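You operate a simulated robot arm through the tools that you are given. There is no shell and no other tool. Be economical: measure what you need, move in short steps, check, and stop when the job is done.

Carry out the task below with a simulated two-armed robot. There is one attempt and no reset: what you move stays moved.

Task
Take the dark grey rag from the steel table top and lay it out flat on the top of the grey cabinet.

The check looks at the end state, three seconds after you hand in, the way a careful person would. Anything else that was tipped, shoved, dropped, spilled or broken makes it a failure.

Robot
Two 6-joint arms with two-finger parallel grippers on one trunk, on a base that drives. Base frame: it is fixed to the floor where the robot stands at the start and does not move with it; the origin is under the middle of the robot, x ahead of it, y to its left, z up; the surface under the hand at the start is at about z = 0.88. Lengths are in m, angles in degrees, forces in N, time in s.
The left shoulder is at the start at [0.28, 0.185, 1.105], the right one opposite. With the tool pointing down near the work surface each hand reaches from about 0.56 to 0.94 m from the robot's upright axis, wherever it stands, measured 20 degrees to its own side. Places, roughly: dark grey rag [0.9, -0.2, 0.9]; top of the grey cabinet [-1.7, 0.4, 0.9]. Payload 1.57 kg a hand.
The tool frame of a hand sits at the grasp point between the pads (the TCP): z along the fingers, y along the line on which they close. The tips reach 0.03 m beyond it. Largest opening 0.08 m; finger width 0.017, thickness 0.012; the body of the gripper, 0.04 by 0.082 m, starts 0.08 m behind the TCP.
Orientation is that of the tool frame in the base frame, as a unit quaternion [x, y, z, w]. With the fingers straight down and closing along the base's y, the tool's x points along the base's -x, its y along +y and its z along -z.

Tools
- The arms move only by the tool move_arm. It takes "left_series", "right_series" or both (then of equal length, played together; a hand with none holds still); each is a list of rows, each a list of 7 numbers: the gripper command, from -1 (shut) to 1 (fully open), values between in proportion, then the shift along the base's x, y, z in cm, then the turn, a rotation vector about the base's x, y, z in degrees. In form: [[hand, tx, ty, tz, ax, ay, az], ...]. A call has 1 to 8 rows; each row shifts and turns the commanded pose from where the row before left it. Rows are played at 5 a second. More than 0.05 m and 8.6 degrees between two rows, or a gripper value outside its range, and nothing of the call is played. A pose out of reach is approached as far as the arm can. The call stops where the force on the tool passes 40 N (or 10 N more than at its start, if that is more) or the arm is blocked; 0.2 s more then pass. The fingers move at their own pace (about 0.153 m/s each) and stop on an object; they squeeze with about 43 N. The grip force told is the motor's: it shows also when the fingers shut on nothing. Time passes only in rows, and 0.2 s behind the last, so rows that do not move let the fingers close. The reply holds the time, the measured pose of the TCP, the force on the tool along the base axes, the opening and the grip force, in the units named above and with some noise, with the torque about the TCP (base axes, N m) and any sound that the robot's microphone picked up, and new pictures: "pictures" is both (left out), scene, wrist or none (wrist: the cameras of the hands that moved).
- Cameras (640 x 400 px; columns grow to the right, rows downward): "scene" is now at [0.2359, -0.007, 1.5622]; the picture's right is [-0.07, -1.00, 0.00], its down [-0.71, 0.05, -0.70] and it looks along [0.70, -0.05, -0.71] (base axes); focal length 290 px, centre (320, 200). "left" rides on the left gripper at [0.072, 0.007, -0.122] in its tool frame; the picture's right is [-0.09, 1.00, 0.00], its down [-0.84, -0.08, -0.54] and it looks along [-0.54, -0.05, 0.84] (tool axes); focal length 238 px, centre (320, 200). "right" rides on the right gripper at [0.072, -0.007, -0.122] in its tool frame; the picture's right is [0.09, 1.00, 0.00], its down [-0.84, 0.08, -0.54] and it looks along [-0.54, 0.05, 0.84] (tool axes); focal length 238 px, centre (320, 200). There is no depth. A picture from a camera that has moved, and an enlarged one, comes with that camera's place and axes in the base frame and with its lens. The place of the scene camera against the robot may be out by one fixed shift of up to 0.018 m in any direction.
- slide_trunk(by): slides the trunk up (or, below 0, down) by that many m; the arms and the scene camera ride with it, the base frame stays. It gives what a move gives, with no picture.
- base_move(legs): drives the robot by 1 to 6 legs, each [ahead, turn to the left] in m and degrees, along the robot's own axes; the way and the turn of a leg run together, so that a leg with both is an arc; at most 1.5 m and 180 degrees a leg. The arms and the cameras ride along, it lands a little off, and it stops where it bumps. It gives what a move gives, and a new picture of the scene camera.
- aim_head(pan, tilt): turns the head with the scene camera to pan (to the left, within 86 degrees either way) and tilt (down, from -29 to 69), counted from straight ahead of the robot. It gives what a move gives, and a new picture of the scene camera.
- close_up(camera, box): a new picture of the part [left, top, right, bottom] of that camera's present view, enlarged. The clock stands still meanwhile.
- sign_off(): hands the job in; it is judged then, once.

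Go step by step. Nothing tells you exact positions but the pictures and the camera data: compare them with the known pose of the tool, close in by small moves and look again before you grip or let go. The budget is 120 turns and 260 pictures, counting those below and the enlarged ones. Unless the task says otherwise, let go and move clear before handing in, and close with one line.

The tools are called as a command line: name --argument value ..., lists and objects as JSON in quotes. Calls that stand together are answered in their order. move_arm: Moves the arms, as the interface text tells. Its arguments: {"type":"object","properties":{"left_series":{"type":"array","items":{"type":"array","items":{"type":"number"}}},"right_series":{"type":"array","items":{"type":"array","items":{"type":"number"}}},"pictures":{"type":"string","enum":["both","scene","wrist","none"]}},"required":[]} The other tools are called the same way: slide_trunk (by) slides the trunk up or down; base_move (legs) drives the base; aim_head (pan, tilt) turns the head that bears the scene camera; close_up (camera, box) takes an enlarged picture of a part of a camera's view; sign_off () hands the job in.

At the start:

```text
time: 0.0
left_eef_pos: [0.5917, 0.1332, 1.0544]
left_ee_rot: [0.001, 1.0, 0.0, 0.001]
left_ft_force: [0.9, 0.8, 0.2]
left_ft_torque: [-0.01, -0.01, -0.03]
left_grip_width: 0.0797
left_grip_force: 0.1
right_eef_pos: [0.5268, -0.3328, 1.1243]
right_ee_rot: [0.0, 1.0, 0.0, 0.0]
right_ft_force: [-0.1, 0.1, -0.1]
right_ft_torque: [0.02, 0.01, -0.01]
right_grip_width: 0.0799
right_grip_force: 0.0
trunk travel left (down, up): [-0.8, 0.19]
robot x, y, heading: [-0.0005, 0.0002, -0.0]
head pan, tilt: [-3.8, 45.5]
```

scene: 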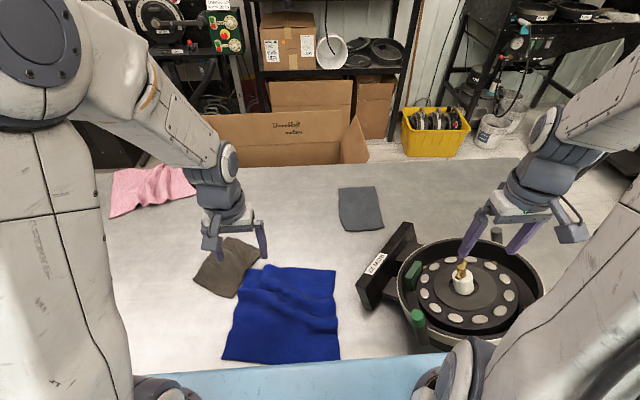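
right: 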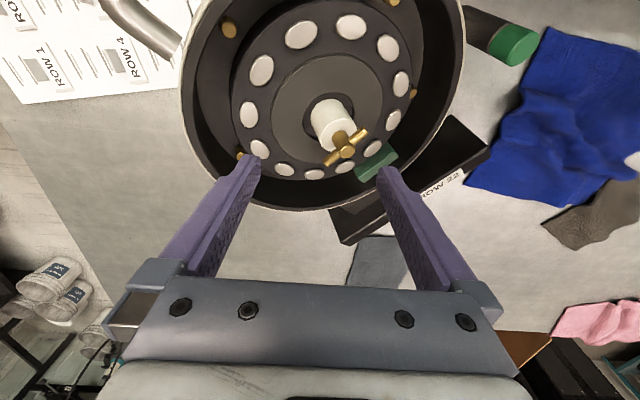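
left: 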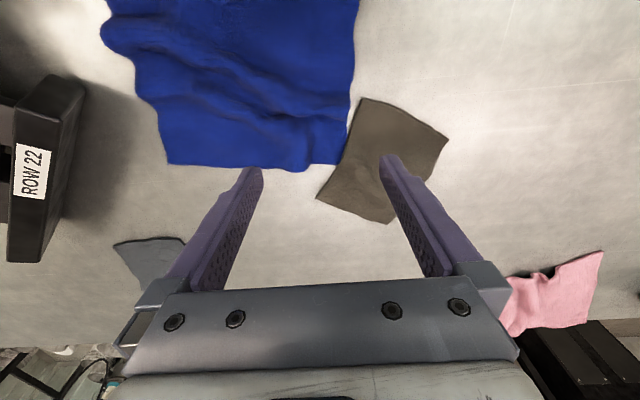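

The dark grey rag looks to be the small cloth near (0.86, -0.18), with the drum machine just right of it. I'll look closer before moving.

close_up --camera "scene" --box '[310, 160, 420, 260]'

close_up --camera "scene" --box '[170, 210, 360, 380]'

```text
4.00 times, centred on (365, 210) of scene
camera zoom: at [0.2359, -0.007, 1.5622], right [-0.07, -1.0, 0.0], down [-0.71, 0.05, -0.7], along [0.7, -0.05, -0.71], focal length 1158 px, centre (140, 160)
```

zoom: 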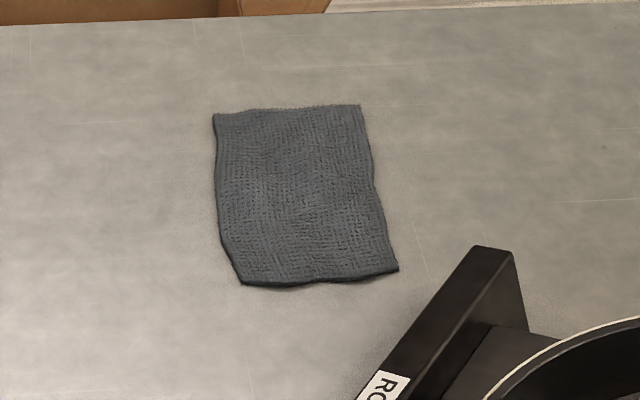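

```text
2.35 times, centred on (265, 295) of scene
camera zoom: at [0.2359, -0.007, 1.5622], right [-0.07, -1.0, 0.0], down [-0.71, 0.05, -0.7], along [0.7, -0.05, -0.71], focal length 681 px, centre (449, -24)
```

zoom: 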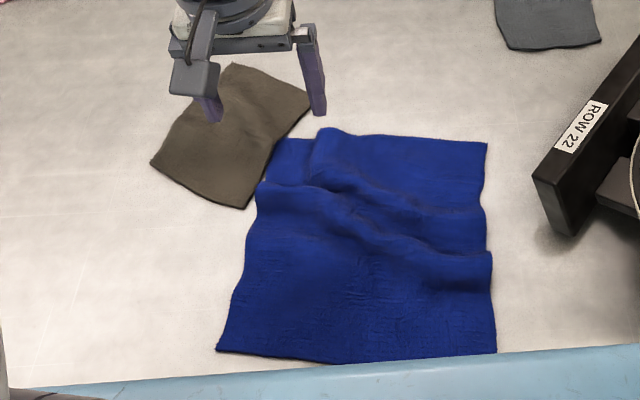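

The rag is flat, about 0.19 m (x) by 0.13 m (y), centred near (0.87, -0.185). I'll bring the right hand above its near edge at a safe height.

move_arm --right_series '[[1, 0, 0, 4, 0, 0, 0], [1, 4.4, 2.5, 0, 0, 0, 0], [1, 4.4, 2.5, 0, 0, 0, 0], [1, 4.4, 2.5, 0, 0, 0, 0], [1, 4.4, 2.5, 0, 0, 0, 0], [1, 4.4, 2.5, 0, 0, 0, 0], [1, 4.2, 2.5, 0, 0, 0, 0]]'

```text
refused: row 2 steps farther than a row can; nothing moved
```

move_arm --right_series '[[1, 0, 0, 4, 0, 0, 0], [1, 3.8, 2.1, 0, 0, 0, 0], [1, 3.8, 2.1, 0, 0, 0, 0], [1, 3.8, 2.1, 0, 0, 0, 0], [1, 3.8, 2.1, 0, 0, 0, 0], [1, 3.8, 2.1, 0, 0, 0, 0], [1, 3.8, 2.1, 0, 0, 0, 0], [1, 3.8, 2.1, 0, 0, 0, 0]]'

```text
time: 1.8
left_eef_pos: [0.5912, 0.1334, 1.0554]
left_ee_rot: [0.0, 1.0, 0.0, 0.0]
left_ft_force: [0.4, 0.4, 0.6]
left_ft_torque: [0.01, 0.04, 0.01]
left_grip_width: 0.0798
left_grip_force: 0.0
right_eef_pos: [0.7941, -0.1848, 1.1658]
right_ee_rot: [0.001, 1.0, 0.0, 0.0]
right_ft_force: [-0.3, -0.3, 0.8]
right_ft_torque: [0.06, -0.01, -0.02]
right_grip_width: 0.08
right_grip_force: 0.0
trunk travel left (down, up): [-0.8, 0.19]
robot x, y, heading: [-0.0032, 0.0024, 0.1]
head pan, tilt: [-3.8, 45.5]
camera scene: at [0.2357, -0.0071, 1.5622], right [-0.07, -1.0, 0.0], down [-0.71, 0.05, -0.7], along [0.7, -0.05, -0.71], focal length 290 px, centre (320, 200)
camera right: at [0.721, -0.1929, 1.2869], right [-0.09, 1.0, 0.0], down [0.84, 0.08, 0.54], along [0.54, 0.05, -0.84], focal length 238 px, centre (320, 200)
```

scene: 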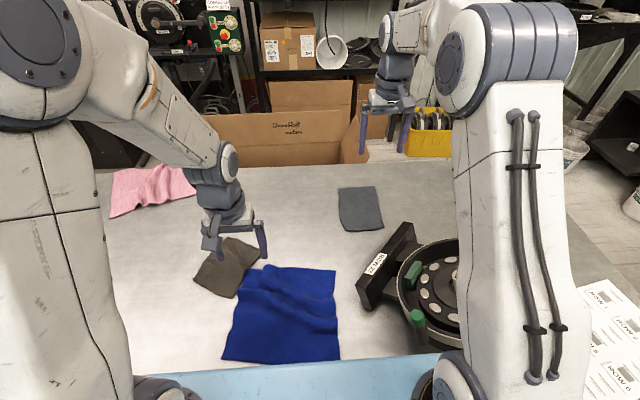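
right: 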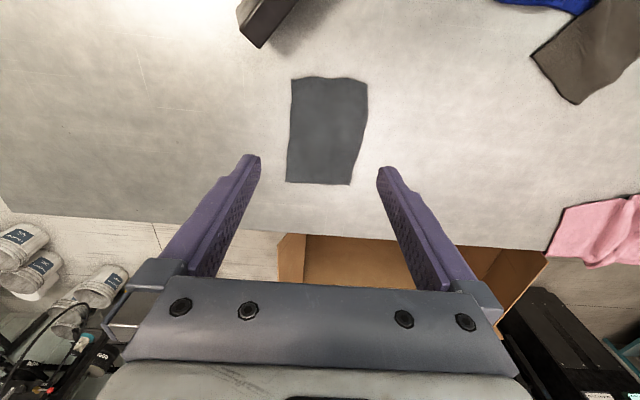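

The wrist view puts the near edge at about x=0.76, centred on y=-0.175. I'll go down over that edge with the fingers half open.

move_arm --right_series '[[0.3, -1.8, 1.0, -3, 0, 0, 0], [0.3, 0, 0, -4.5, 0, 0, 0], [0.3, 0, 0, -4.5, 0, 0, 0], [0.3, 0, 0, -4.5, 0, 0, 0], [0.3, 0, 0, -4.5, 0, 0, 0], [0.3, 0, 0, -2, 0, 0, 0]]'

```text
time: 3.2
left_eef_pos: [0.5907, 0.1327, 1.0546]
left_ee_rot: [0.0, 1.0, 0.0, 0.0]
left_ft_force: [0.5, -0.8, -0.8]
left_ft_torque: [0.0, 0.01, -0.02]
left_grip_width: 0.0801
left_grip_force: 0.0
right_eef_pos: [0.774, -0.1792, 0.9315]
right_ee_rot: [0.001, 1.0, 0.0, -0.001]
right_ft_force: [0.7, 0.3, 1.0]
right_ft_torque: [0.02, -0.01, 0.0]
right_grip_width: 0.0518
right_grip_force: 0.0
trunk travel left (down, up): [-0.8, 0.19]
robot x, y, heading: [0.0016, -0.0011, 0.1]
head pan, tilt: [-3.8, 45.5]
camera scene: at [0.236, -0.007, 1.5622], right [-0.07, -1.0, 0.0], down [-0.71, 0.05, -0.7], along [0.7, -0.05, -0.71], focal length 290 px, centre (320, 200)
camera right: at [0.7016, -0.1853, 1.0535], right [-0.09, 1.0, 0.0], down [0.84, 0.08, 0.54], along [0.54, 0.05, -0.84], focal length 238 px, centre (320, 200)
```

scene: 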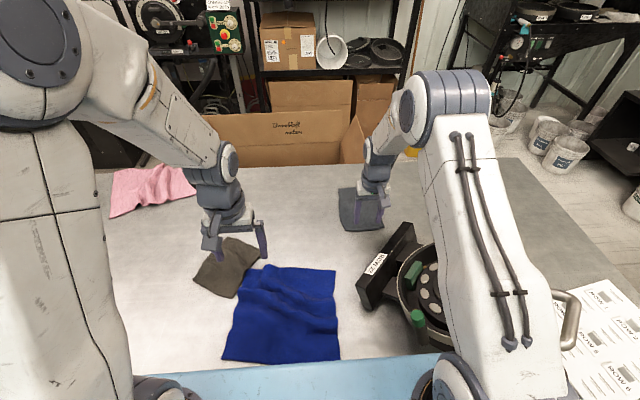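
right: 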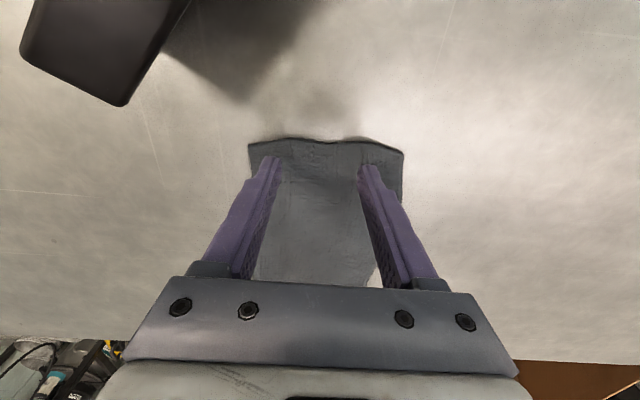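

The tips hang just above the rag, about 1.5 cm inside its near edge and centred. I'll go down to contact.

move_arm --right_series '[[0.3, 0, 0, -0.8, 0, 0, 0], [0.3, 0, 0, -0.6, 0, 0, 0], [0.3, 0, 0, -0.4, 0, 0, 0], [0.3, 0, 0, -0.3, 0, 0, 0]]' --pictures "wrist"

```text
time: 4.2
left_eef_pos: [0.5913, 0.1335, 1.0558]
left_ee_rot: [0.0, 1.0, 0.0, 0.0]
left_ft_force: [-0.4, -0.2, 0.1]
left_ft_torque: [-0.03, 0.04, -0.02]
left_grip_width: 0.0801
left_grip_force: 0.1
right_eef_pos: [0.7751, -0.1746, 0.913]
right_ee_rot: [0.0, 1.0, 0.001, 0.0]
right_ft_force: [-1.7, -1.9, 7.6]
right_ft_torque: [-0.03, 0.03, 0.0]
right_grip_width: 0.052
right_grip_force: 0.0
trunk travel left (down, up): [-0.8, 0.19]
robot x, y, heading: [0.0003, 0.0031, -0.2]
head pan, tilt: [-3.8, 45.5]
camera right: at [0.702, -0.1835, 1.0345], right [-0.09, 1.0, 0.0], down [0.84, 0.08, 0.54], along [0.54, 0.05, -0.84], focal length 238 px, centre (320, 200)
```

right: 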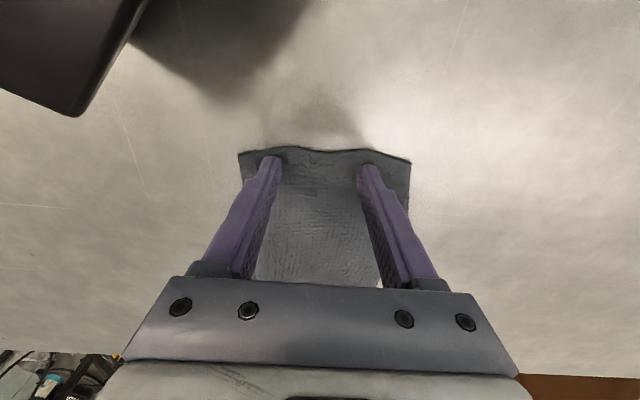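

The tips touch with about 7 N and are pressed lightly into the rag. I'll close the fingers.

move_arm --right_series '[[0.3, 0, 0, -0.1, 0, 0, 0], [-0.3, 0, 0, 0, 0, 0, 0], [-1, 0, 0, 0, 0, 0, 0], [-1, 0, 0, 0, 0, 0, 0]]' --pictures "wrist"

```text
time: 5.2
left_eef_pos: [0.591, 0.1332, 1.057]
left_ee_rot: [-0.001, 1.0, 0.001, 0.0]
left_ft_force: [-0.7, 0.5, 0.7]
left_ft_torque: [-0.01, -0.01, -0.01]
left_grip_width: 0.08
left_grip_force: 0.0
right_eef_pos: [0.7749, -0.1757, 0.9138]
right_ee_rot: [0.0, 1.0, 0.0, 0.002]
right_ft_force: [1.9, 0.2, 21.4]
right_ft_torque: [0.03, -0.07, -0.01]
right_grip_width: 0.0055
right_grip_force: 26.1
trunk travel left (down, up): [-0.8, 0.19]
robot x, y, heading: [0.0009, 0.0007, 0.1]
head pan, tilt: [-3.8, 45.5]
camera right: at [0.702, -0.1829, 1.0338], right [-0.09, 1.0, 0.0], down [0.83, 0.08, 0.55], along [0.54, 0.05, -0.84], focal length 238 px, centre (320, 200)
```

right: 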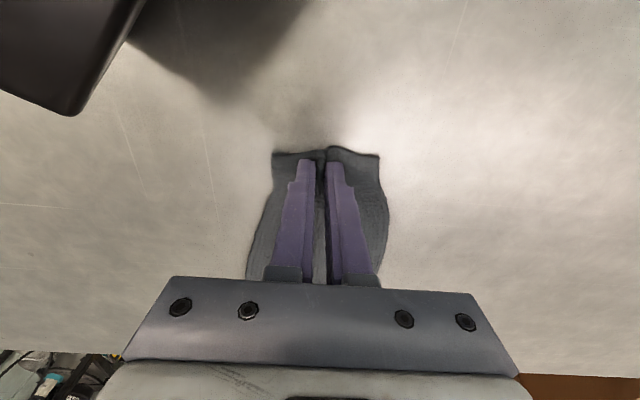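

The fingers have pinched a fold (5.5 mm of cloth between them). I'll lift it slowly, straight up.

move_arm --right_series '[[-1, 0, 0, 2, 0, 0, 0], [-1, 0, 0, 3, 0, 0, 0], [-1, 0, 0, 4, 0, 0, 0], [-1, 0, 0, 4, 0, 0, 0], [-1, 0, 0, 4, 0, 0, 0], [-1, 0, 0, 4, 0, 0, 0], [-1, 0, 0, 4, 0, 0, 0]]'

```text
time: 6.8
left_eef_pos: [0.5915, 0.1335, 1.0551]
left_ee_rot: [-0.001, 1.0, 0.0, 0.0]
left_ft_force: [0.5, -0.4, 0.5]
left_ft_torque: [0.0, 0.01, 0.01]
left_grip_width: 0.0801
left_grip_force: 0.1
right_eef_pos: [0.7728, -0.1766, 1.161]
right_ee_rot: [0.0, 1.0, 0.001, 0.0]
right_ft_force: [-0.5, 0.2, -0.9]
right_ft_torque: [0.01, 0.01, -0.03]
right_grip_width: 0.0059
right_grip_force: 25.4
trunk travel left (down, up): [-0.8, 0.19]
robot x, y, heading: [-0.0023, 0.0048, 0.0]
head pan, tilt: [-3.8, 45.5]
camera scene: at [0.236, -0.007, 1.5621], right [-0.07, -1.0, 0.0], down [-0.71, 0.05, -0.7], along [0.7, -0.05, -0.71], focal length 290 px, centre (320, 200)
camera right: at [0.7011, -0.1846, 1.2827], right [-0.09, 1.0, 0.0], down [0.84, 0.08, 0.54], along [0.54, 0.05, -0.84], focal length 238 px, centre (320, 200)
```

scene: 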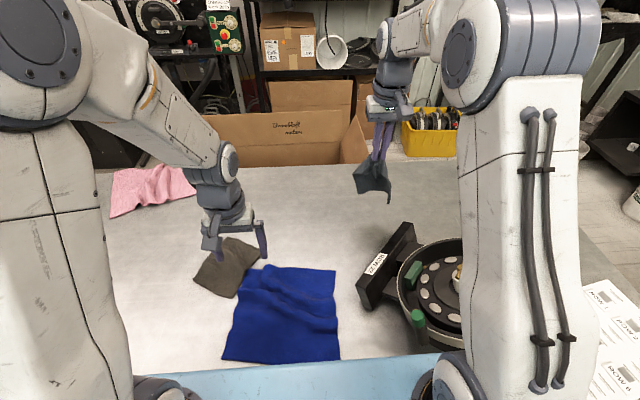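
right: 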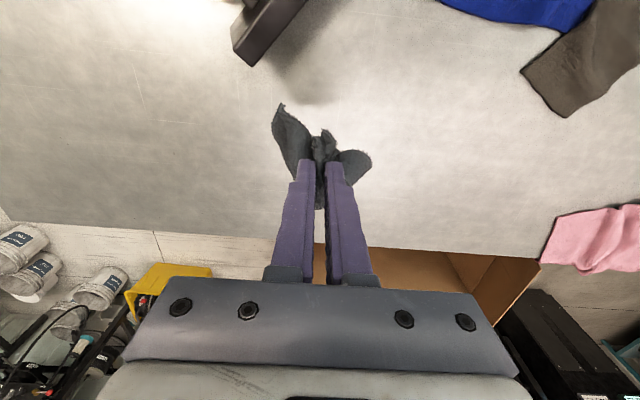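

The rag hangs from the right hand. I'll raise the trunk for clearance and look to both sides before driving.

slide_trunk --by 0.15

aim_head --pan 86 --tilt 30

aim_head --pan -86 --tilt 30

```text
time: 8.6
left_eef_pos: [0.5924, 0.1336, 1.2049]
left_ee_rot: [0.0, 1.0, 0.0, -0.001]
left_ft_force: [-0.5, -0.9, 0.5]
left_ft_torque: [-0.03, 0.01, 0.01]
left_grip_width: 0.08
left_grip_force: 0.0
right_eef_pos: [0.7737, -0.1771, 1.3109]
right_ee_rot: [0.0, 1.0, 0.0, 0.0]
right_ft_force: [0.4, 0.1, 0.3]
right_ft_torque: [0.01, -0.01, 0.01]
right_grip_width: 0.0058
right_grip_force: 26.2
trunk travel left (down, up): [-0.95, 0.04]
robot x, y, heading: [-0.0027, -0.0022, 0.4]
head pan, tilt: [-3.8, 45.5]
```

```text
time: 10.2
left_eef_pos: [0.5921, 0.1335, 1.205]
left_ee_rot: [0.0, 1.0, 0.0, 0.0]
left_ft_force: [0.5, 0.5, 0.4]
left_ft_torque: [0.0, 0.01, 0.0]
left_grip_width: 0.0801
left_grip_force: 0.1
right_eef_pos: [0.7741, -0.1773, 1.3105]
right_ee_rot: [0.0, 1.0, 0.0, 0.001]
right_ft_force: [-0.5, 0.2, 0.0]
right_ft_torque: [0.03, 0.01, 0.03]
right_grip_width: 0.0058
right_grip_force: 25.7
trunk travel left (down, up): [-0.95, 0.04]
robot x, y, heading: [0.0018, 0.0013, -0.2]
head pan, tilt: [85.9, 30.0]
camera scene: at [0.1616, 0.0886, 1.7354], right [1.0, -0.07, 0.0], down [-0.04, -0.5, -0.87], along [0.06, 0.86, -0.5], focal length 290 px, centre (320, 200)
```

scene: 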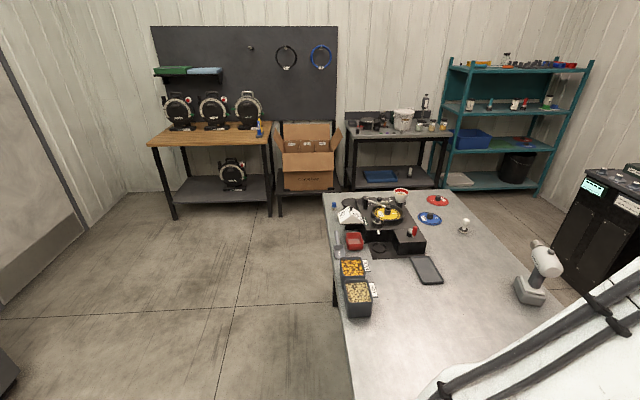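

```text
time: 12.8
left_eef_pos: [0.5924, 0.1343, 1.2052]
left_ee_rot: [0.0, 1.0, 0.001, 0.0]
left_ft_force: [-0.1, 0.5, 0.5]
left_ft_torque: [-0.02, 0.0, -0.01]
left_grip_width: 0.0801
left_grip_force: 0.1
right_eef_pos: [0.7735, -0.1762, 1.3114]
right_ee_rot: [0.0, 1.0, 0.0, 0.0]
right_ft_force: [0.2, -0.6, 0.2]
right_ft_torque: [0.04, -0.01, 0.0]
right_grip_width: 0.0055
right_grip_force: 25.4
trunk travel left (down, up): [-0.95, 0.04]
robot x, y, heading: [-0.0009, -0.0018, -0.0]
head pan, tilt: [-85.9, 30.0]
camera scene: at [0.1616, -0.0918, 1.7354], right [-1.0, -0.07, 0.0], down [-0.04, 0.5, -0.87], along [0.06, -0.86, -0.5], focal length 290 px, centre (320, 200)
```

scene: 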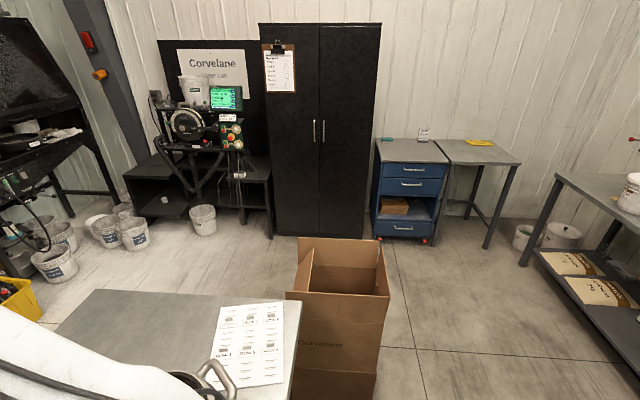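

The floor to both sides is clear. I'll back off a little, then turn left so I can see the cabinet.

base_move --legs '[[-0.3, 0]]'

move_arm --right_series '[[-1, -4.5, -1, 0, 0, 0, 0], [-1, -4.5, -1, 0, 0, 0, 0], [-1, -4.5, -1, 0, 0, 0, 0], [-1, -4.5, -1, 0, 0, 0, 0]]' --pictures "none"

aim_head --pan 86 --tilt 30

base_move --legs '[[0, 50]]'

```text
time: 14.8
left_eef_pos: [0.2986, 0.1341, 1.2059]
left_ee_rot: [0.0, 1.0, 0.0, -0.001]
left_ft_force: [0.9, 0.2, -0.3]
left_ft_torque: [-0.01, -0.03, -0.01]
left_grip_width: 0.0802
left_grip_force: 0.0
right_eef_pos: [0.4803, -0.1769, 1.3112]
right_ee_rot: [-0.001, 1.0, 0.0, 0.0]
right_ft_force: [0.0, -0.8, 0.4]
right_ft_torque: [0.01, -0.03, -0.04]
right_grip_width: 0.0059
right_grip_force: 25.6
trunk travel left (down, up): [-0.95, 0.04]
robot x, y, heading: [-0.2919, -0.0028, -0.0]
head pan, tilt: [-85.9, 30.0]
camera scene: at [-0.1314, -0.0918, 1.7355], right [-1.0, -0.07, 0.0], down [-0.04, 0.5, -0.87], along [0.06, -0.86, -0.5], focal length 290 px, centre (320, 200)
```

scene: 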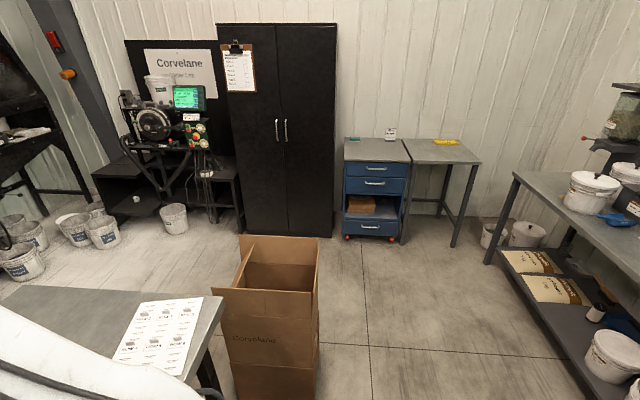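

```text
time: 15.8
left_eef_pos: [0.2989, 0.1336, 1.2051]
left_ee_rot: [0.001, 1.0, 0.0, 0.0]
left_ft_force: [-0.7, 0.0, 0.1]
left_ft_torque: [0.0, 0.01, 0.02]
left_grip_width: 0.08
left_grip_force: 0.0
right_eef_pos: [0.3011, -0.2139, 1.3092]
right_ee_rot: [0.0, 1.0, 0.0, 0.0]
right_ft_force: [-0.1, 0.0, -0.9]
right_ft_torque: [0.02, 0.03, 0.01]
right_grip_width: 0.0061
right_grip_force: 25.8
trunk travel left (down, up): [-0.95, 0.04]
robot x, y, heading: [-0.293, -0.0025, -0.1]
head pan, tilt: [-85.9, 30.0]
```

```text
time: 18.4
left_eef_pos: [0.2987, 0.1338, 1.2061]
left_ee_rot: [-0.001, 1.0, 0.0, 0.0]
left_ft_force: [-0.2, 0.0, -0.7]
left_ft_torque: [-0.02, 0.01, 0.03]
left_grip_width: 0.08
left_grip_force: 0.0
right_eef_pos: [0.3014, -0.2135, 1.3091]
right_ee_rot: [0.0, 1.0, 0.0, 0.0]
right_ft_force: [0.1, 0.0, 0.4]
right_ft_torque: [0.01, -0.01, -0.01]
right_grip_width: 0.0058
right_grip_force: 25.9
trunk travel left (down, up): [-0.95, 0.04]
robot x, y, heading: [-0.2918, -0.0034, -0.1]
head pan, tilt: [85.9, 30.0]
camera scene: at [-0.1315, 0.0886, 1.7354], right [1.0, -0.07, 0.0], down [-0.04, -0.5, -0.87], along [0.06, 0.86, -0.5], focal length 290 px, centre (320, 200)
```

scene: 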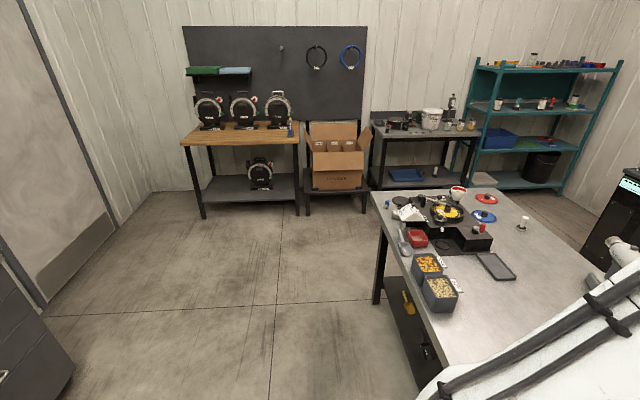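

```text
time: 21.1
left_eef_pos: [-0.0233, 0.5441, 1.2061]
left_ee_rot: [-0.43, 0.903, 0.0, -0.001]
left_ft_force: [-0.7, -0.4, -0.1]
left_ft_torque: [0.01, 0.02, -0.01]
left_grip_width: 0.0799
left_grip_force: 0.0
right_eef_pos: [0.2483, 0.3264, 1.3095]
right_ee_rot: [-0.429, 0.903, 0.0, -0.001]
right_ft_force: [-0.3, 0.3, -0.6]
right_ft_torque: [0.0, 0.0, -0.09]
right_grip_width: 0.0057
right_grip_force: 25.6
trunk travel left (down, up): [-0.95, 0.04]
robot x, y, heading: [-0.2948, -0.0014, 51.1]
head pan, tilt: [85.9, 30.0]
camera scene: at [-0.2633, 0.1846, 1.7354], right [0.68, 0.73, 0.0], down [0.37, -0.34, -0.87], along [-0.63, 0.59, -0.5], focal length 290 px, centre (320, 200)
```

scene: 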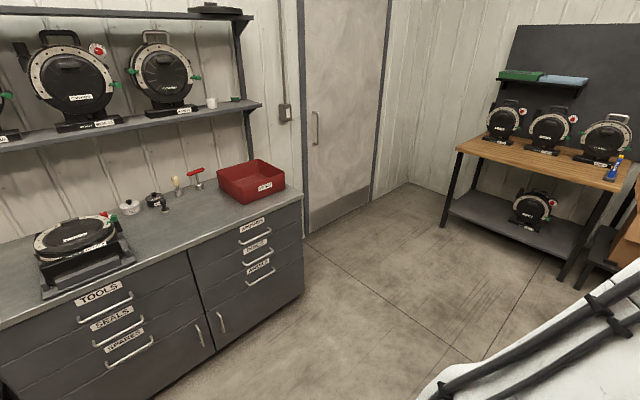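

The grey cabinet's front edge is at about x=-1.38, its top has free space in front of the shelf, and a few objects stand on it. I'll turn the rest of the way to face it.

base_move --legs '[[0, 128.5]]'

aim_head --pan 0 --tilt 35

```text
time: 26.9
left_eef_pos: [-0.8801, -0.15, 1.206]
left_ee_rot: [1.0, 0.013, -0.001, 0.0]
left_ft_force: [0.2, 0.8, 0.4]
left_ft_torque: [0.02, -0.01, 0.01]
left_grip_width: 0.08
left_grip_force: 0.1
right_eef_pos: [-0.8929, 0.1966, 1.3096]
right_ee_rot: [1.0, 0.013, -0.001, 0.0]
right_ft_force: [0.4, 0.4, 0.7]
right_ft_torque: [0.01, -0.02, -0.1]
right_grip_width: 0.005
right_grip_force: 25.8
trunk travel left (down, up): [-0.95, 0.04]
robot x, y, heading: [-0.2951, 0.0005, -178.1]
head pan, tilt: [85.9, 30.0]
camera scene: at [-0.4619, -0.0965, 1.7354], right [-1.0, 0.04, 0.0], down [0.02, 0.5, -0.87], along [-0.04, -0.87, -0.5], focal length 290 px, centre (320, 200)
```

scene: 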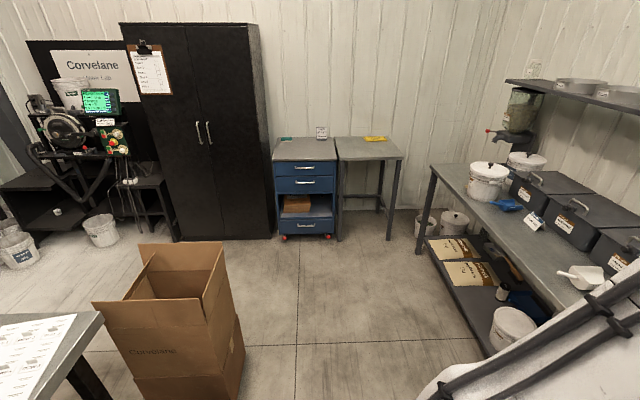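

```text
time: 28.5
left_eef_pos: [-0.8809, -0.1501, 1.2054]
left_ee_rot: [1.0, 0.013, 0.0, 0.0]
left_ft_force: [0.3, 0.1, 0.4]
left_ft_torque: [0.0, -0.02, -0.02]
left_grip_width: 0.08
left_grip_force: 0.1
right_eef_pos: [-0.8936, 0.1978, 1.3089]
right_ee_rot: [1.0, 0.013, 0.0, 0.0]
right_ft_force: [-0.2, -0.7, -0.4]
right_ft_torque: [-0.03, -0.02, -0.09]
right_grip_width: 0.0051
right_grip_force: 25.6
trunk travel left (down, up): [-0.95, 0.04]
robot x, y, heading: [-0.2912, -0.0027, -178.2]
head pan, tilt: [0.0, 35.0]
camera scene: at [-0.5461, -0.0087, 1.7276], right [-0.03, 1.0, 0.0], down [0.57, 0.02, -0.82], along [-0.82, -0.02, -0.57], focal length 290 px, centre (320, 200)
```

scene: 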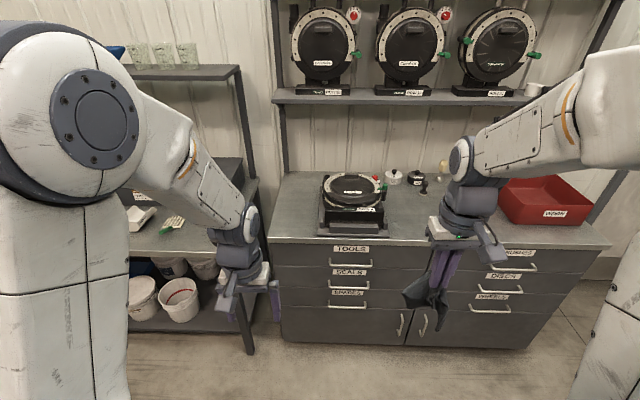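

The free patch on the cabinet top is between the reel and the red bin, roughly x -1.45 to -1.78, y 0.3 to 0.75. I'll tuck the left hand higher, then drive to about (-0.88, 0.27) facing the cabinet.

move_arm --left_series '[[1, 1, 0, 4.5, 0, 0, 0], [1, 1, 0, 4.5, 0, 0, 0], [1, 2, 0, 4, 0, 0, 0], [1, 4, 0, 0, 0, 0, 0]]' --pictures "none"

base_move --legs '[[0, -26.7], [0.63, 0], [0, 24.9]]'

aim_head --pan -10 --tilt 48

```text
time: 29.5
left_eef_pos: [-0.8005, -0.1503, 1.3335]
left_ee_rot: [1.0, 0.013, 0.0, 0.0]
left_ft_force: [-0.4, -0.7, 0.0]
left_ft_torque: [0.02, -0.03, -0.02]
left_grip_width: 0.08
left_grip_force: 0.0
right_eef_pos: [-0.892, 0.1976, 1.3079]
right_ee_rot: [1.0, 0.013, 0.001, 0.0]
right_ft_force: [0.7, -0.4, -1.1]
right_ft_torque: [0.01, 0.0, -0.07]
right_grip_width: 0.0051
right_grip_force: 25.7
trunk travel left (down, up): [-0.95, 0.04]
robot x, y, heading: [-0.2936, 0.0001, -178.5]
head pan, tilt: [0.0, 35.0]
```

```text
time: 35.7
left_eef_pos: [-1.3824, 0.1315, 1.3327]
left_ee_rot: [1.0, -0.001, 0.0, 0.0]
left_ft_force: [0.2, -0.5, 0.6]
left_ft_torque: [0.0, -0.01, -0.01]
left_grip_width: 0.0799
left_grip_force: 0.0
right_eef_pos: [-1.4636, 0.4809, 1.3094]
right_ee_rot: [1.0, -0.002, 0.0, 0.0]
right_ft_force: [-0.1, 0.9, 1.2]
right_ft_torque: [-0.01, 0.02, -0.07]
right_grip_width: 0.0051
right_grip_force: 25.9
trunk travel left (down, up): [-0.95, 0.04]
robot x, y, heading: [-0.8697, 0.2661, -179.7]
head pan, tilt: [0.0, 35.0]
camera scene: at [-1.1236, 0.2646, 1.7276], right [0.0, 1.0, 0.0], down [0.57, 0.0, -0.82], along [-0.82, 0.0, -0.57], focal length 290 px, centre (320, 200)
```

scene: 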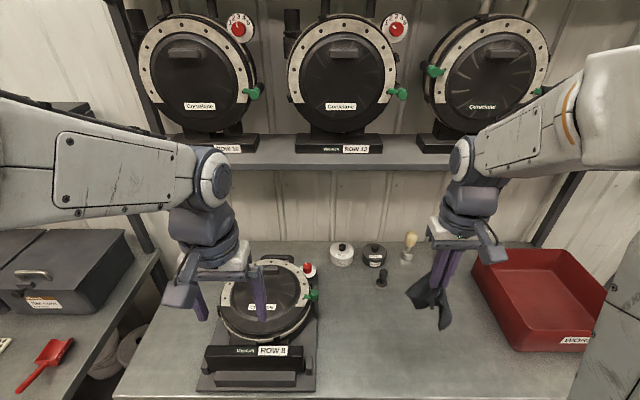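

```text
time: 36.4
left_eef_pos: [-1.3828, 0.1318, 1.332]
left_ee_rot: [1.0, -0.001, 0.0, 0.0]
left_ft_force: [0.5, 0.2, -0.2]
left_ft_torque: [0.06, -0.02, 0.03]
left_grip_width: 0.0802
left_grip_force: 0.2
right_eef_pos: [-1.4649, 0.4815, 1.3091]
right_ee_rot: [1.0, 0.0, 0.0, 0.0]
right_ft_force: [0.8, -0.4, -0.2]
right_ft_torque: [0.0, 0.04, -0.1]
right_grip_width: 0.005
right_grip_force: 25.0
trunk travel left (down, up): [-0.95, 0.04]
robot x, y, heading: [-0.8686, 0.2673, -179.7]
head pan, tilt: [-10.0, 48.0]
camera scene: at [-1.1132, 0.2784, 1.7087], right [0.17, 0.99, 0.0], down [0.73, -0.13, -0.67], along [-0.66, 0.12, -0.74], focal length 290 px, centre (320, 200)
```

scene: 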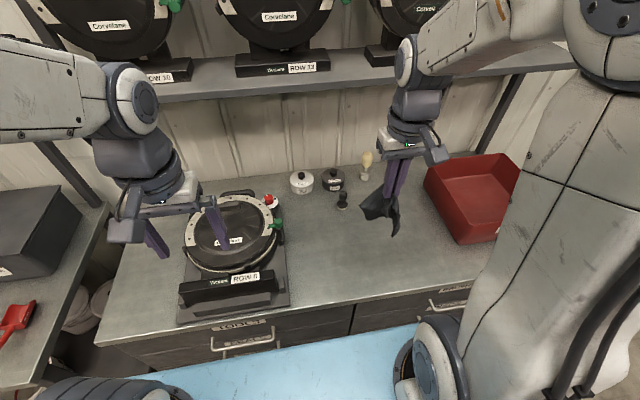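

Rag target: centre about (-1.60, 0.53), with the far end near -1.69 and the near end near -1.50. I'll bring the hand to above the far end first.

move_arm --right_series '[[-1, -4, 1, 0, 0, 0, 0], [-1, -4, 1, 0, 0, 0, 0], [-1, -4, 1, 0, 0, 0, 0], [-1, -4, 1, -2, 0, 0, 0], [-1, -3.5, 1, -3, 0, 0, 0], [-1, 0, 0, -4, 0, 0, 0], [-1, 0, 0, -4, 0, 0, 0], [-1, 0, 0, 0, 0, 0, 0]]'

```text
time: 38.2
left_eef_pos: [-1.3832, 0.1312, 1.3313]
left_ee_rot: [1.0, -0.001, 0.0, 0.0]
left_ft_force: [-0.7, 0.1, 0.0]
left_ft_torque: [-0.01, -0.05, -0.01]
left_grip_width: 0.0801
left_grip_force: 0.1
right_eef_pos: [-1.6603, 0.5332, 1.1788]
right_ee_rot: [1.0, 0.0, 0.0, 0.001]
right_ft_force: [0.6, 0.3, 0.9]
right_ft_torque: [0.0, 0.01, -0.12]
right_grip_width: 0.0053
right_grip_force: 25.0
trunk travel left (down, up): [-0.95, 0.04]
robot x, y, heading: [-0.8682, 0.2665, -179.9]
head pan, tilt: [-10.0, 48.0]
camera scene: at [-1.1136, 0.2785, 1.7086], right [0.17, 0.98, 0.0], down [0.73, -0.13, -0.67], along [-0.66, 0.12, -0.74], focal length 290 px, centre (320, 200)
camera right: at [-1.5885, 0.5391, 1.2998], right [0.09, -1.0, 0.0], down [-0.84, -0.08, 0.54], along [-0.54, -0.05, -0.84], focal length 238 px, centre (320, 200)
```

scene: 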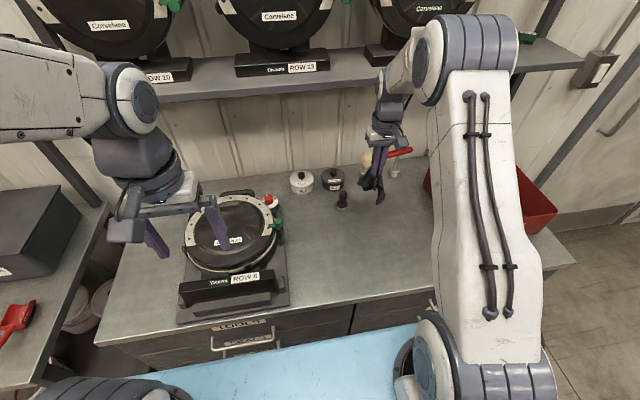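
right: 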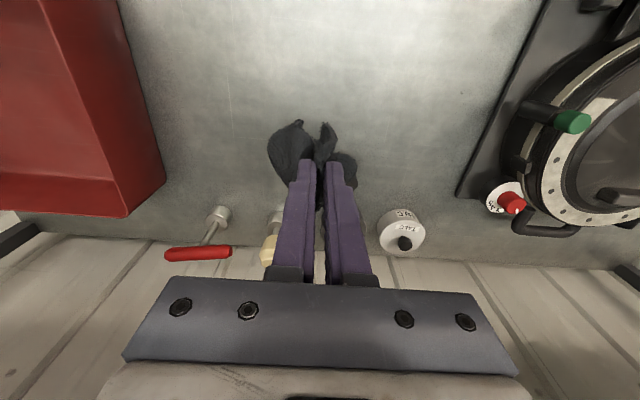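

close_up --camera "scene" --box '[300, 110, 440, 230]'

close_up --camera "right" --box '[220, 80, 440, 260]'

```text
3.33 times, centred on (370, 170) of scene
camera zoom: at [-1.1136, 0.2785, 1.7086], right [0.17, 0.98, 0.0], down [0.73, -0.13, -0.67], along [-0.66, 0.12, -0.74], focal length 965 px, centre (153, 300)
```

zoom: 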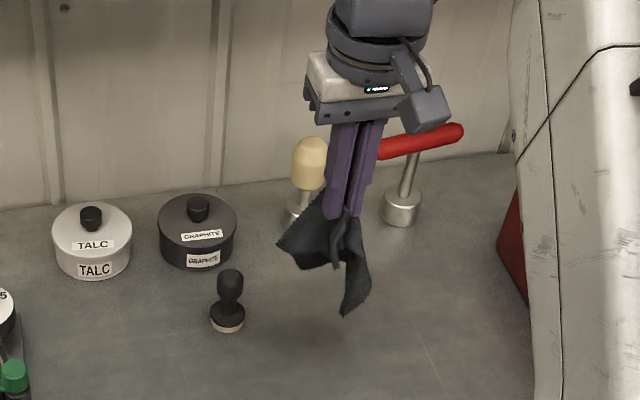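

```text
2.22 times, centred on (330, 170) of right
camera zoom: at [-1.5885, 0.5391, 1.2998], right [0.09, -1.0, 0.0], down [-0.84, -0.08, 0.54], along [-0.54, -0.05, -0.84], focal length 530 px, centre (298, 267)
```

zoom: 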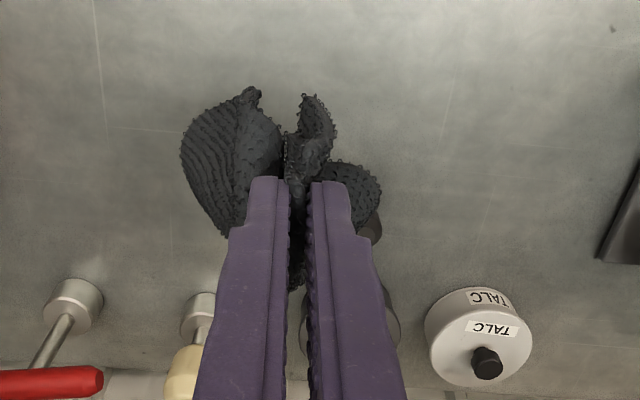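

The rag hangs in soft folds below the fingers. I'll shift slightly away from the stamp and lower until the bottom touches.

move_arm --right_series '[[-1, 1, 1, -3, 0, 0, 0], [-1, 1, 0.5, -3, 0, 0, 0], [-1, 0, 0, -3, 0, 0, 0], [-1, 0, 0, -2, 0, 0, 0], [-1, 0, 0, 0, 0, 0, 0]]'

close_up --camera "scene" --box '[300, 110, 440, 230]'

```text
time: 39.4
left_eef_pos: [-1.3835, 0.1316, 1.3313]
left_ee_rot: [1.0, -0.002, -0.001, 0.0]
left_ft_force: [0.9, 0.4, 0.5]
left_ft_torque: [-0.02, -0.04, 0.01]
left_grip_width: 0.0799
left_grip_force: 0.2
right_eef_pos: [-1.639, 0.5484, 1.0695]
right_ee_rot: [1.0, -0.001, 0.0, 0.0]
right_ft_force: [0.3, 0.3, -0.4]
right_ft_torque: [0.0, 0.01, -0.08]
right_grip_width: 0.0055
right_grip_force: 25.1
trunk travel left (down, up): [-0.95, 0.04]
robot x, y, heading: [-0.8723, 0.2684, -180.0]
head pan, tilt: [-10.0, 48.0]
camera scene: at [-1.1133, 0.2784, 1.7086], right [0.17, 0.98, 0.0], down [0.73, -0.13, -0.67], along [-0.66, 0.12, -0.74], focal length 290 px, centre (320, 200)
camera right: at [-1.5678, 0.5547, 1.1904], right [0.09, -1.0, 0.0], down [-0.84, -0.08, 0.54], along [-0.54, -0.05, -0.84], focal length 238 px, centre (320, 200)
```

scene: 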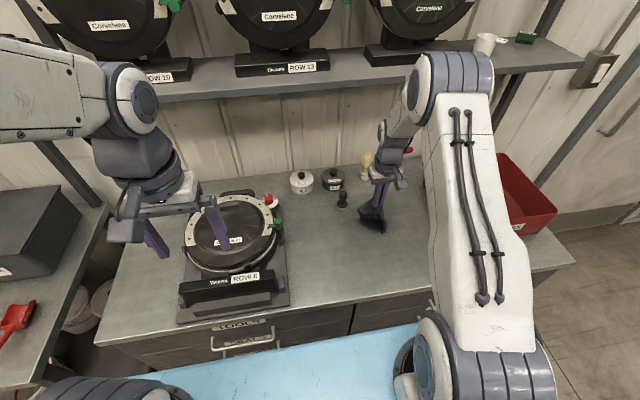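
right: 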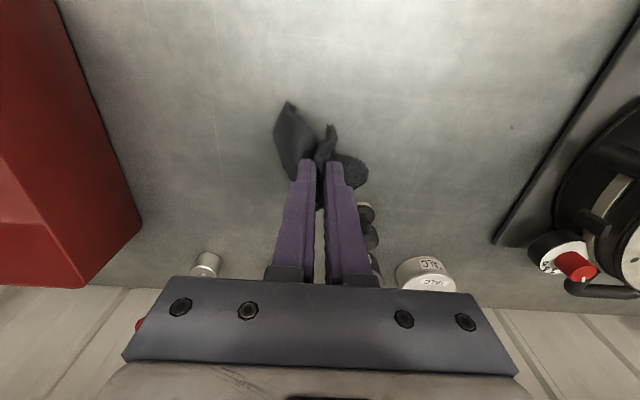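

```text
3.33 times, centred on (370, 170) of scene
camera zoom: at [-1.1133, 0.2784, 1.7086], right [0.17, 0.98, 0.0], down [0.73, -0.13, -0.67], along [-0.66, 0.12, -0.74], focal length 965 px, centre (153, 300)
```

zoom: 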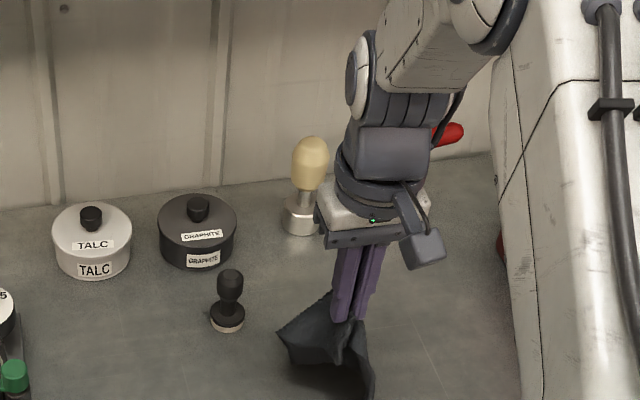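

The bottom hem is at or near contact. I'll drag toward the robot while lowering, so the rag lays out behind the hand.

move_arm --right_series '[[-1, 1.5, 0, -2, 0, 0, 0], [-1, 3, 0, -2.5, 0, 0, 0], [-1, 3, 0, -2.5, 0, 0, 0], [-1, 3, 0, -2.5, 0, 0, 0], [-1, 2.5, 0, -2, 0, 0, 0]]'

close_up --camera "scene" --box '[300, 150, 440, 270]'

```text
time: 40.6
left_eef_pos: [-1.3837, 0.1304, 1.333]
left_ee_rot: [1.0, -0.001, 0.0, 0.0]
left_ft_force: [-0.3, 1.0, 0.1]
left_ft_torque: [-0.01, -0.04, 0.04]
left_grip_width: 0.08
left_grip_force: 0.0
right_eef_pos: [-1.5092, 0.5469, 0.9528]
right_ee_rot: [1.0, -0.002, 0.0, 0.0]
right_ft_force: [-0.6, -0.8, -0.9]
right_ft_torque: [-0.02, 0.02, -0.07]
right_grip_width: 0.0049
right_grip_force: 25.3
trunk travel left (down, up): [-0.95, 0.04]
robot x, y, heading: [-0.8701, 0.2695, -179.9]
head pan, tilt: [-10.0, 48.0]
camera scene: at [-1.1133, 0.2784, 1.7087], right [0.17, 0.98, 0.0], down [0.73, -0.13, -0.67], along [-0.66, 0.12, -0.74], focal length 290 px, centre (320, 200)
camera right: at [-1.4383, 0.5519, 1.0742], right [0.09, -1.0, 0.0], down [-0.84, -0.08, 0.54], along [-0.54, -0.05, -0.84], focal length 238 px, centre (320, 200)
```

scene: 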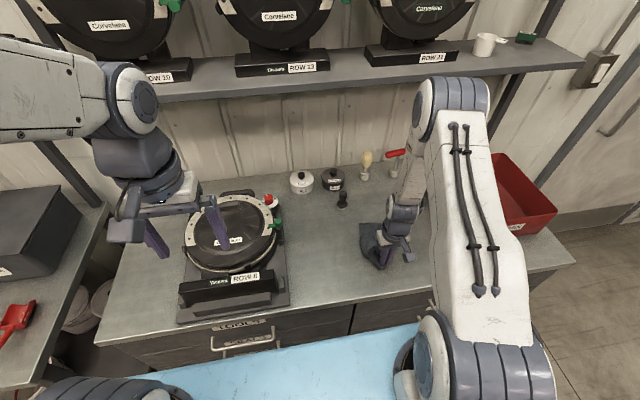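
right: 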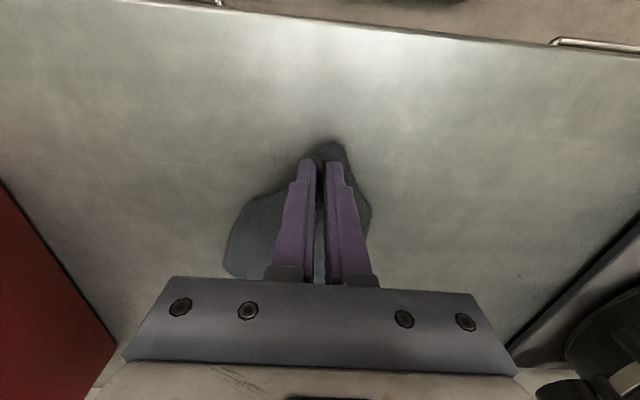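

```text
3.33 times, centred on (370, 210) of scene
camera zoom: at [-1.1133, 0.2784, 1.7087], right [0.17, 0.98, 0.0], down [0.73, -0.13, -0.67], along [-0.66, 0.12, -0.74], focal length 965 px, centre (153, 167)
```

zoom: 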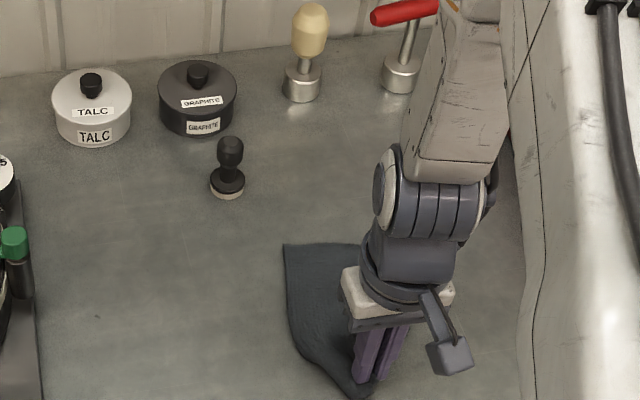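

The rag is laying out well. I'll lower to contact with a small further pull, keeping clear of the front edge at about -1.425.

move_arm --right_series '[[-1, 1, 0, -1, 0, 0, 0], [-1, 0.7, 0, -0.8, 0, 0, 0], [-1, 0.3, 0, -0.6, 0, 0, 0], [-1, 0, 0, -0.5, 0, 0, 0], [-1, 0, 0, -0.4, 0, 0, 0]]' --pictures "wrist"

```text
time: 41.5
left_eef_pos: [-1.3816, 0.1312, 1.3333]
left_ee_rot: [1.0, -0.001, -0.001, 0.0]
left_ft_force: [0.0, 0.0, -0.9]
left_ft_torque: [0.02, 0.01, 0.0]
left_grip_width: 0.0802
left_grip_force: 0.0
right_eef_pos: [-1.4937, 0.547, 0.9338]
right_ee_rot: [1.0, 0.0, -0.006, -0.002]
right_ft_force: [4.6, -1.9, 29.7]
right_ft_torque: [-0.05, 0.04, -0.06]
right_grip_width: 0.0052
right_grip_force: 25.7
trunk travel left (down, up): [-0.95, 0.04]
robot x, y, heading: [-0.8719, 0.2632, -179.8]
head pan, tilt: [-10.0, 48.0]
stopped in row 4 (right hand): the force on the tool passed its limit at 49 N (the readings are from after the stop); the commanded pose is now the measured one
camera right: at [-1.4215, 0.5514, 1.0546], right [0.09, -1.0, 0.0], down [-0.83, -0.08, 0.55], along [-0.55, -0.05, -0.83], focal length 238 px, centre (320, 200)
```

right: 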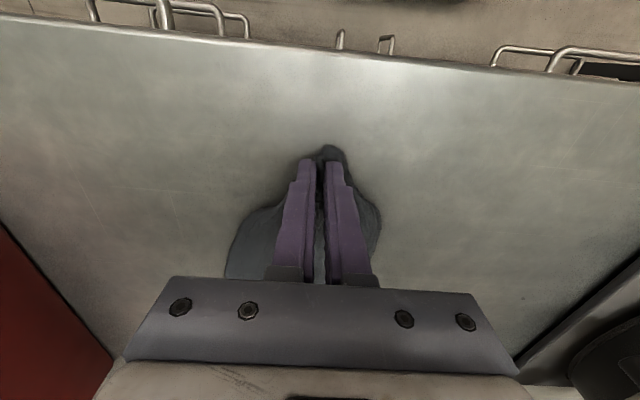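

Contact at cabinet top, about z=0.903. I'll ease off the force slightly and open the fingers slowly so they spread the pinched fold.

move_arm --right_series '[[-1, 0, 0, 0.15, 0, 0, 0], [-0.7, 0, 0, 0, 0, 0, 0], [-0.4, 0, 0, 0, 0, 0, 0], [-0.1, 0, 0, 0, 0, 0, 0], [0.2, 0, 0, 0, 0, 0, 0], [0.4, 0, 0, 0, 0, 0, 0]]' --pictures "wrist"

```text
time: 42.9
left_eef_pos: [-1.3815, 0.1311, 1.3338]
left_ee_rot: [1.0, -0.002, 0.0, 0.0]
left_ft_force: [0.9, 0.3, -0.1]
left_ft_torque: [0.01, -0.03, -0.01]
left_grip_width: 0.0802
left_grip_force: 0.2
right_eef_pos: [-1.4944, 0.5469, 0.9337]
right_ee_rot: [1.0, -0.001, -0.006, -0.002]
right_ft_force: [-0.3, -2.1, 23.3]
right_ft_torque: [-0.01, 0.19, 0.03]
right_grip_width: 0.0514
right_grip_force: 0.0
trunk travel left (down, up): [-0.95, 0.04]
robot x, y, heading: [-0.871, 0.268, -179.9]
head pan, tilt: [-10.0, 48.0]
camera right: at [-1.4216, 0.5514, 1.0544], right [0.09, -1.0, 0.0], down [-0.83, -0.08, 0.55], along [-0.55, -0.05, -0.83], focal length 238 px, centre (320, 200)
```

right: 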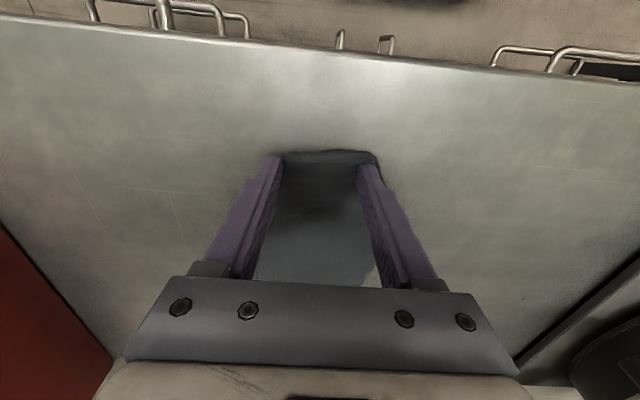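

Opening has spread the fold. I'll lift straight up and look.

move_arm --right_series '[[0.4, 0, 0, 1, 0, 0, 0], [0.4, 0, 0, 3, 0, 0, 0], [0.4, 0, 0, 4.5, 0, 0, 0], [0.4, 0, 0, 4.5, 0, 0, 0], [0.4, 1, 0, 4.5, 0, 0, 0], [0.4, 4, 0, 2, 0, 0, 0], [0.4, 4, 0, 0, 0, 0, 0]]'

close_up --camera "right" --box '[200, 60, 440, 260]'

```text
time: 44.5
left_eef_pos: [-1.3836, 0.1309, 1.3331]
left_ee_rot: [1.0, 0.0, 0.0, 0.0]
left_ft_force: [-0.7, -0.1, 0.2]
left_ft_torque: [0.0, 0.0, 0.0]
left_grip_width: 0.0802
left_grip_force: 0.1
right_eef_pos: [-1.4019, 0.5479, 1.1274]
right_ee_rot: [1.0, -0.001, -0.005, -0.001]
right_ft_force: [-0.3, 0.7, 0.6]
right_ft_torque: [0.02, 0.0, 0.01]
right_grip_width: 0.056
right_grip_force: 0.1
trunk travel left (down, up): [-0.95, 0.04]
robot x, y, heading: [-0.8728, 0.2683, -179.8]
head pan, tilt: [-10.0, 48.0]
camera scene: at [-1.1131, 0.2783, 1.7087], right [0.17, 0.99, 0.0], down [0.73, -0.13, -0.67], along [-0.66, 0.12, -0.74], focal length 290 px, centre (320, 200)
camera right: at [-1.33, 0.5523, 1.2486], right [0.09, -1.0, 0.0], down [-0.83, -0.08, 0.55], along [-0.55, -0.05, -0.83], focal length 238 px, centre (320, 200)
```

scene: 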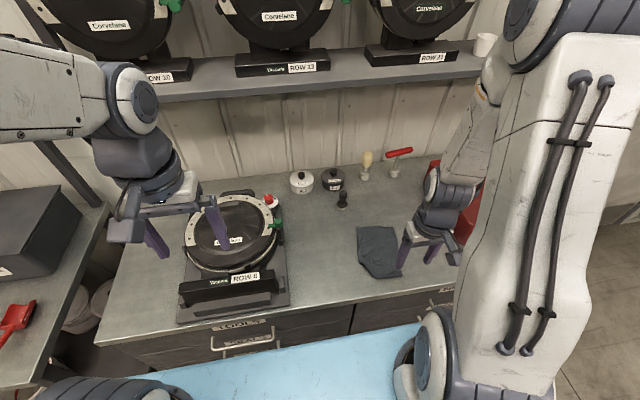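
right: 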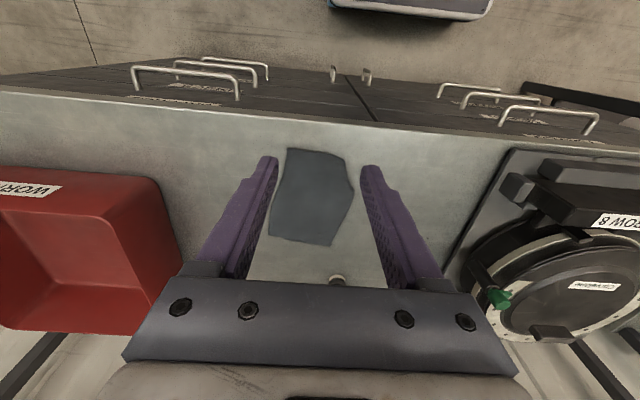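

```text
2.00 times, centred on (320, 160) of right
camera zoom: at [-1.33, 0.5523, 1.2486], right [0.09, -1.0, 0.0], down [-0.83, -0.08, 0.55], along [-0.55, -0.05, -0.83], focal length 477 px, centre (320, 280)
```

zoom: 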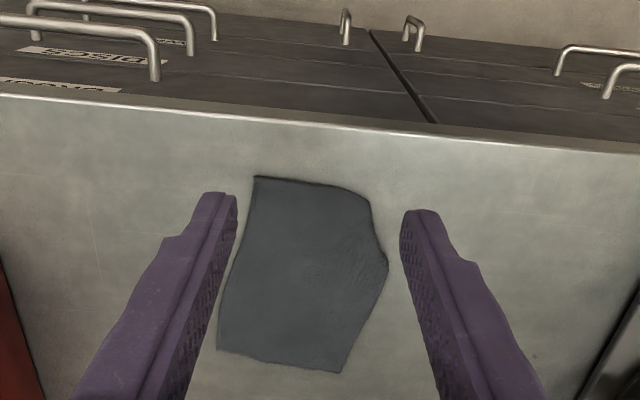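

The rag lies nearly flat. I'll move the arm up and back to inspect the edges for folds.

move_arm --right_series '[[1, 4, 4, 3, 0, 0, 0], [1, 3, 4, 3, 0, 0, 0], [1, 0, 4, 3, 0, 0, 0]]' --pictures "wrist"

close_up --camera "scene" --box '[335, 210, 431, 290]'

```text
refused: row 1 steps farther than a row can; nothing moved
```

```text
5.00 times, centred on (383, 250) of scene
camera zoom: at [-1.1131, 0.2783, 1.7087], right [0.17, 0.99, 0.0], down [0.73, -0.13, -0.67], along [-0.66, 0.12, -0.74], focal length 1448 px, centre (5, -50)
```

zoom: 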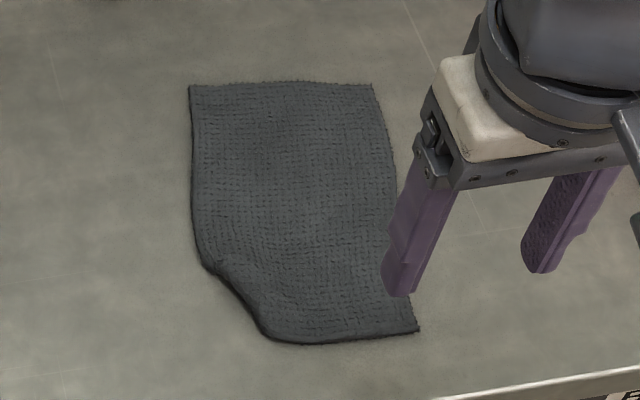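

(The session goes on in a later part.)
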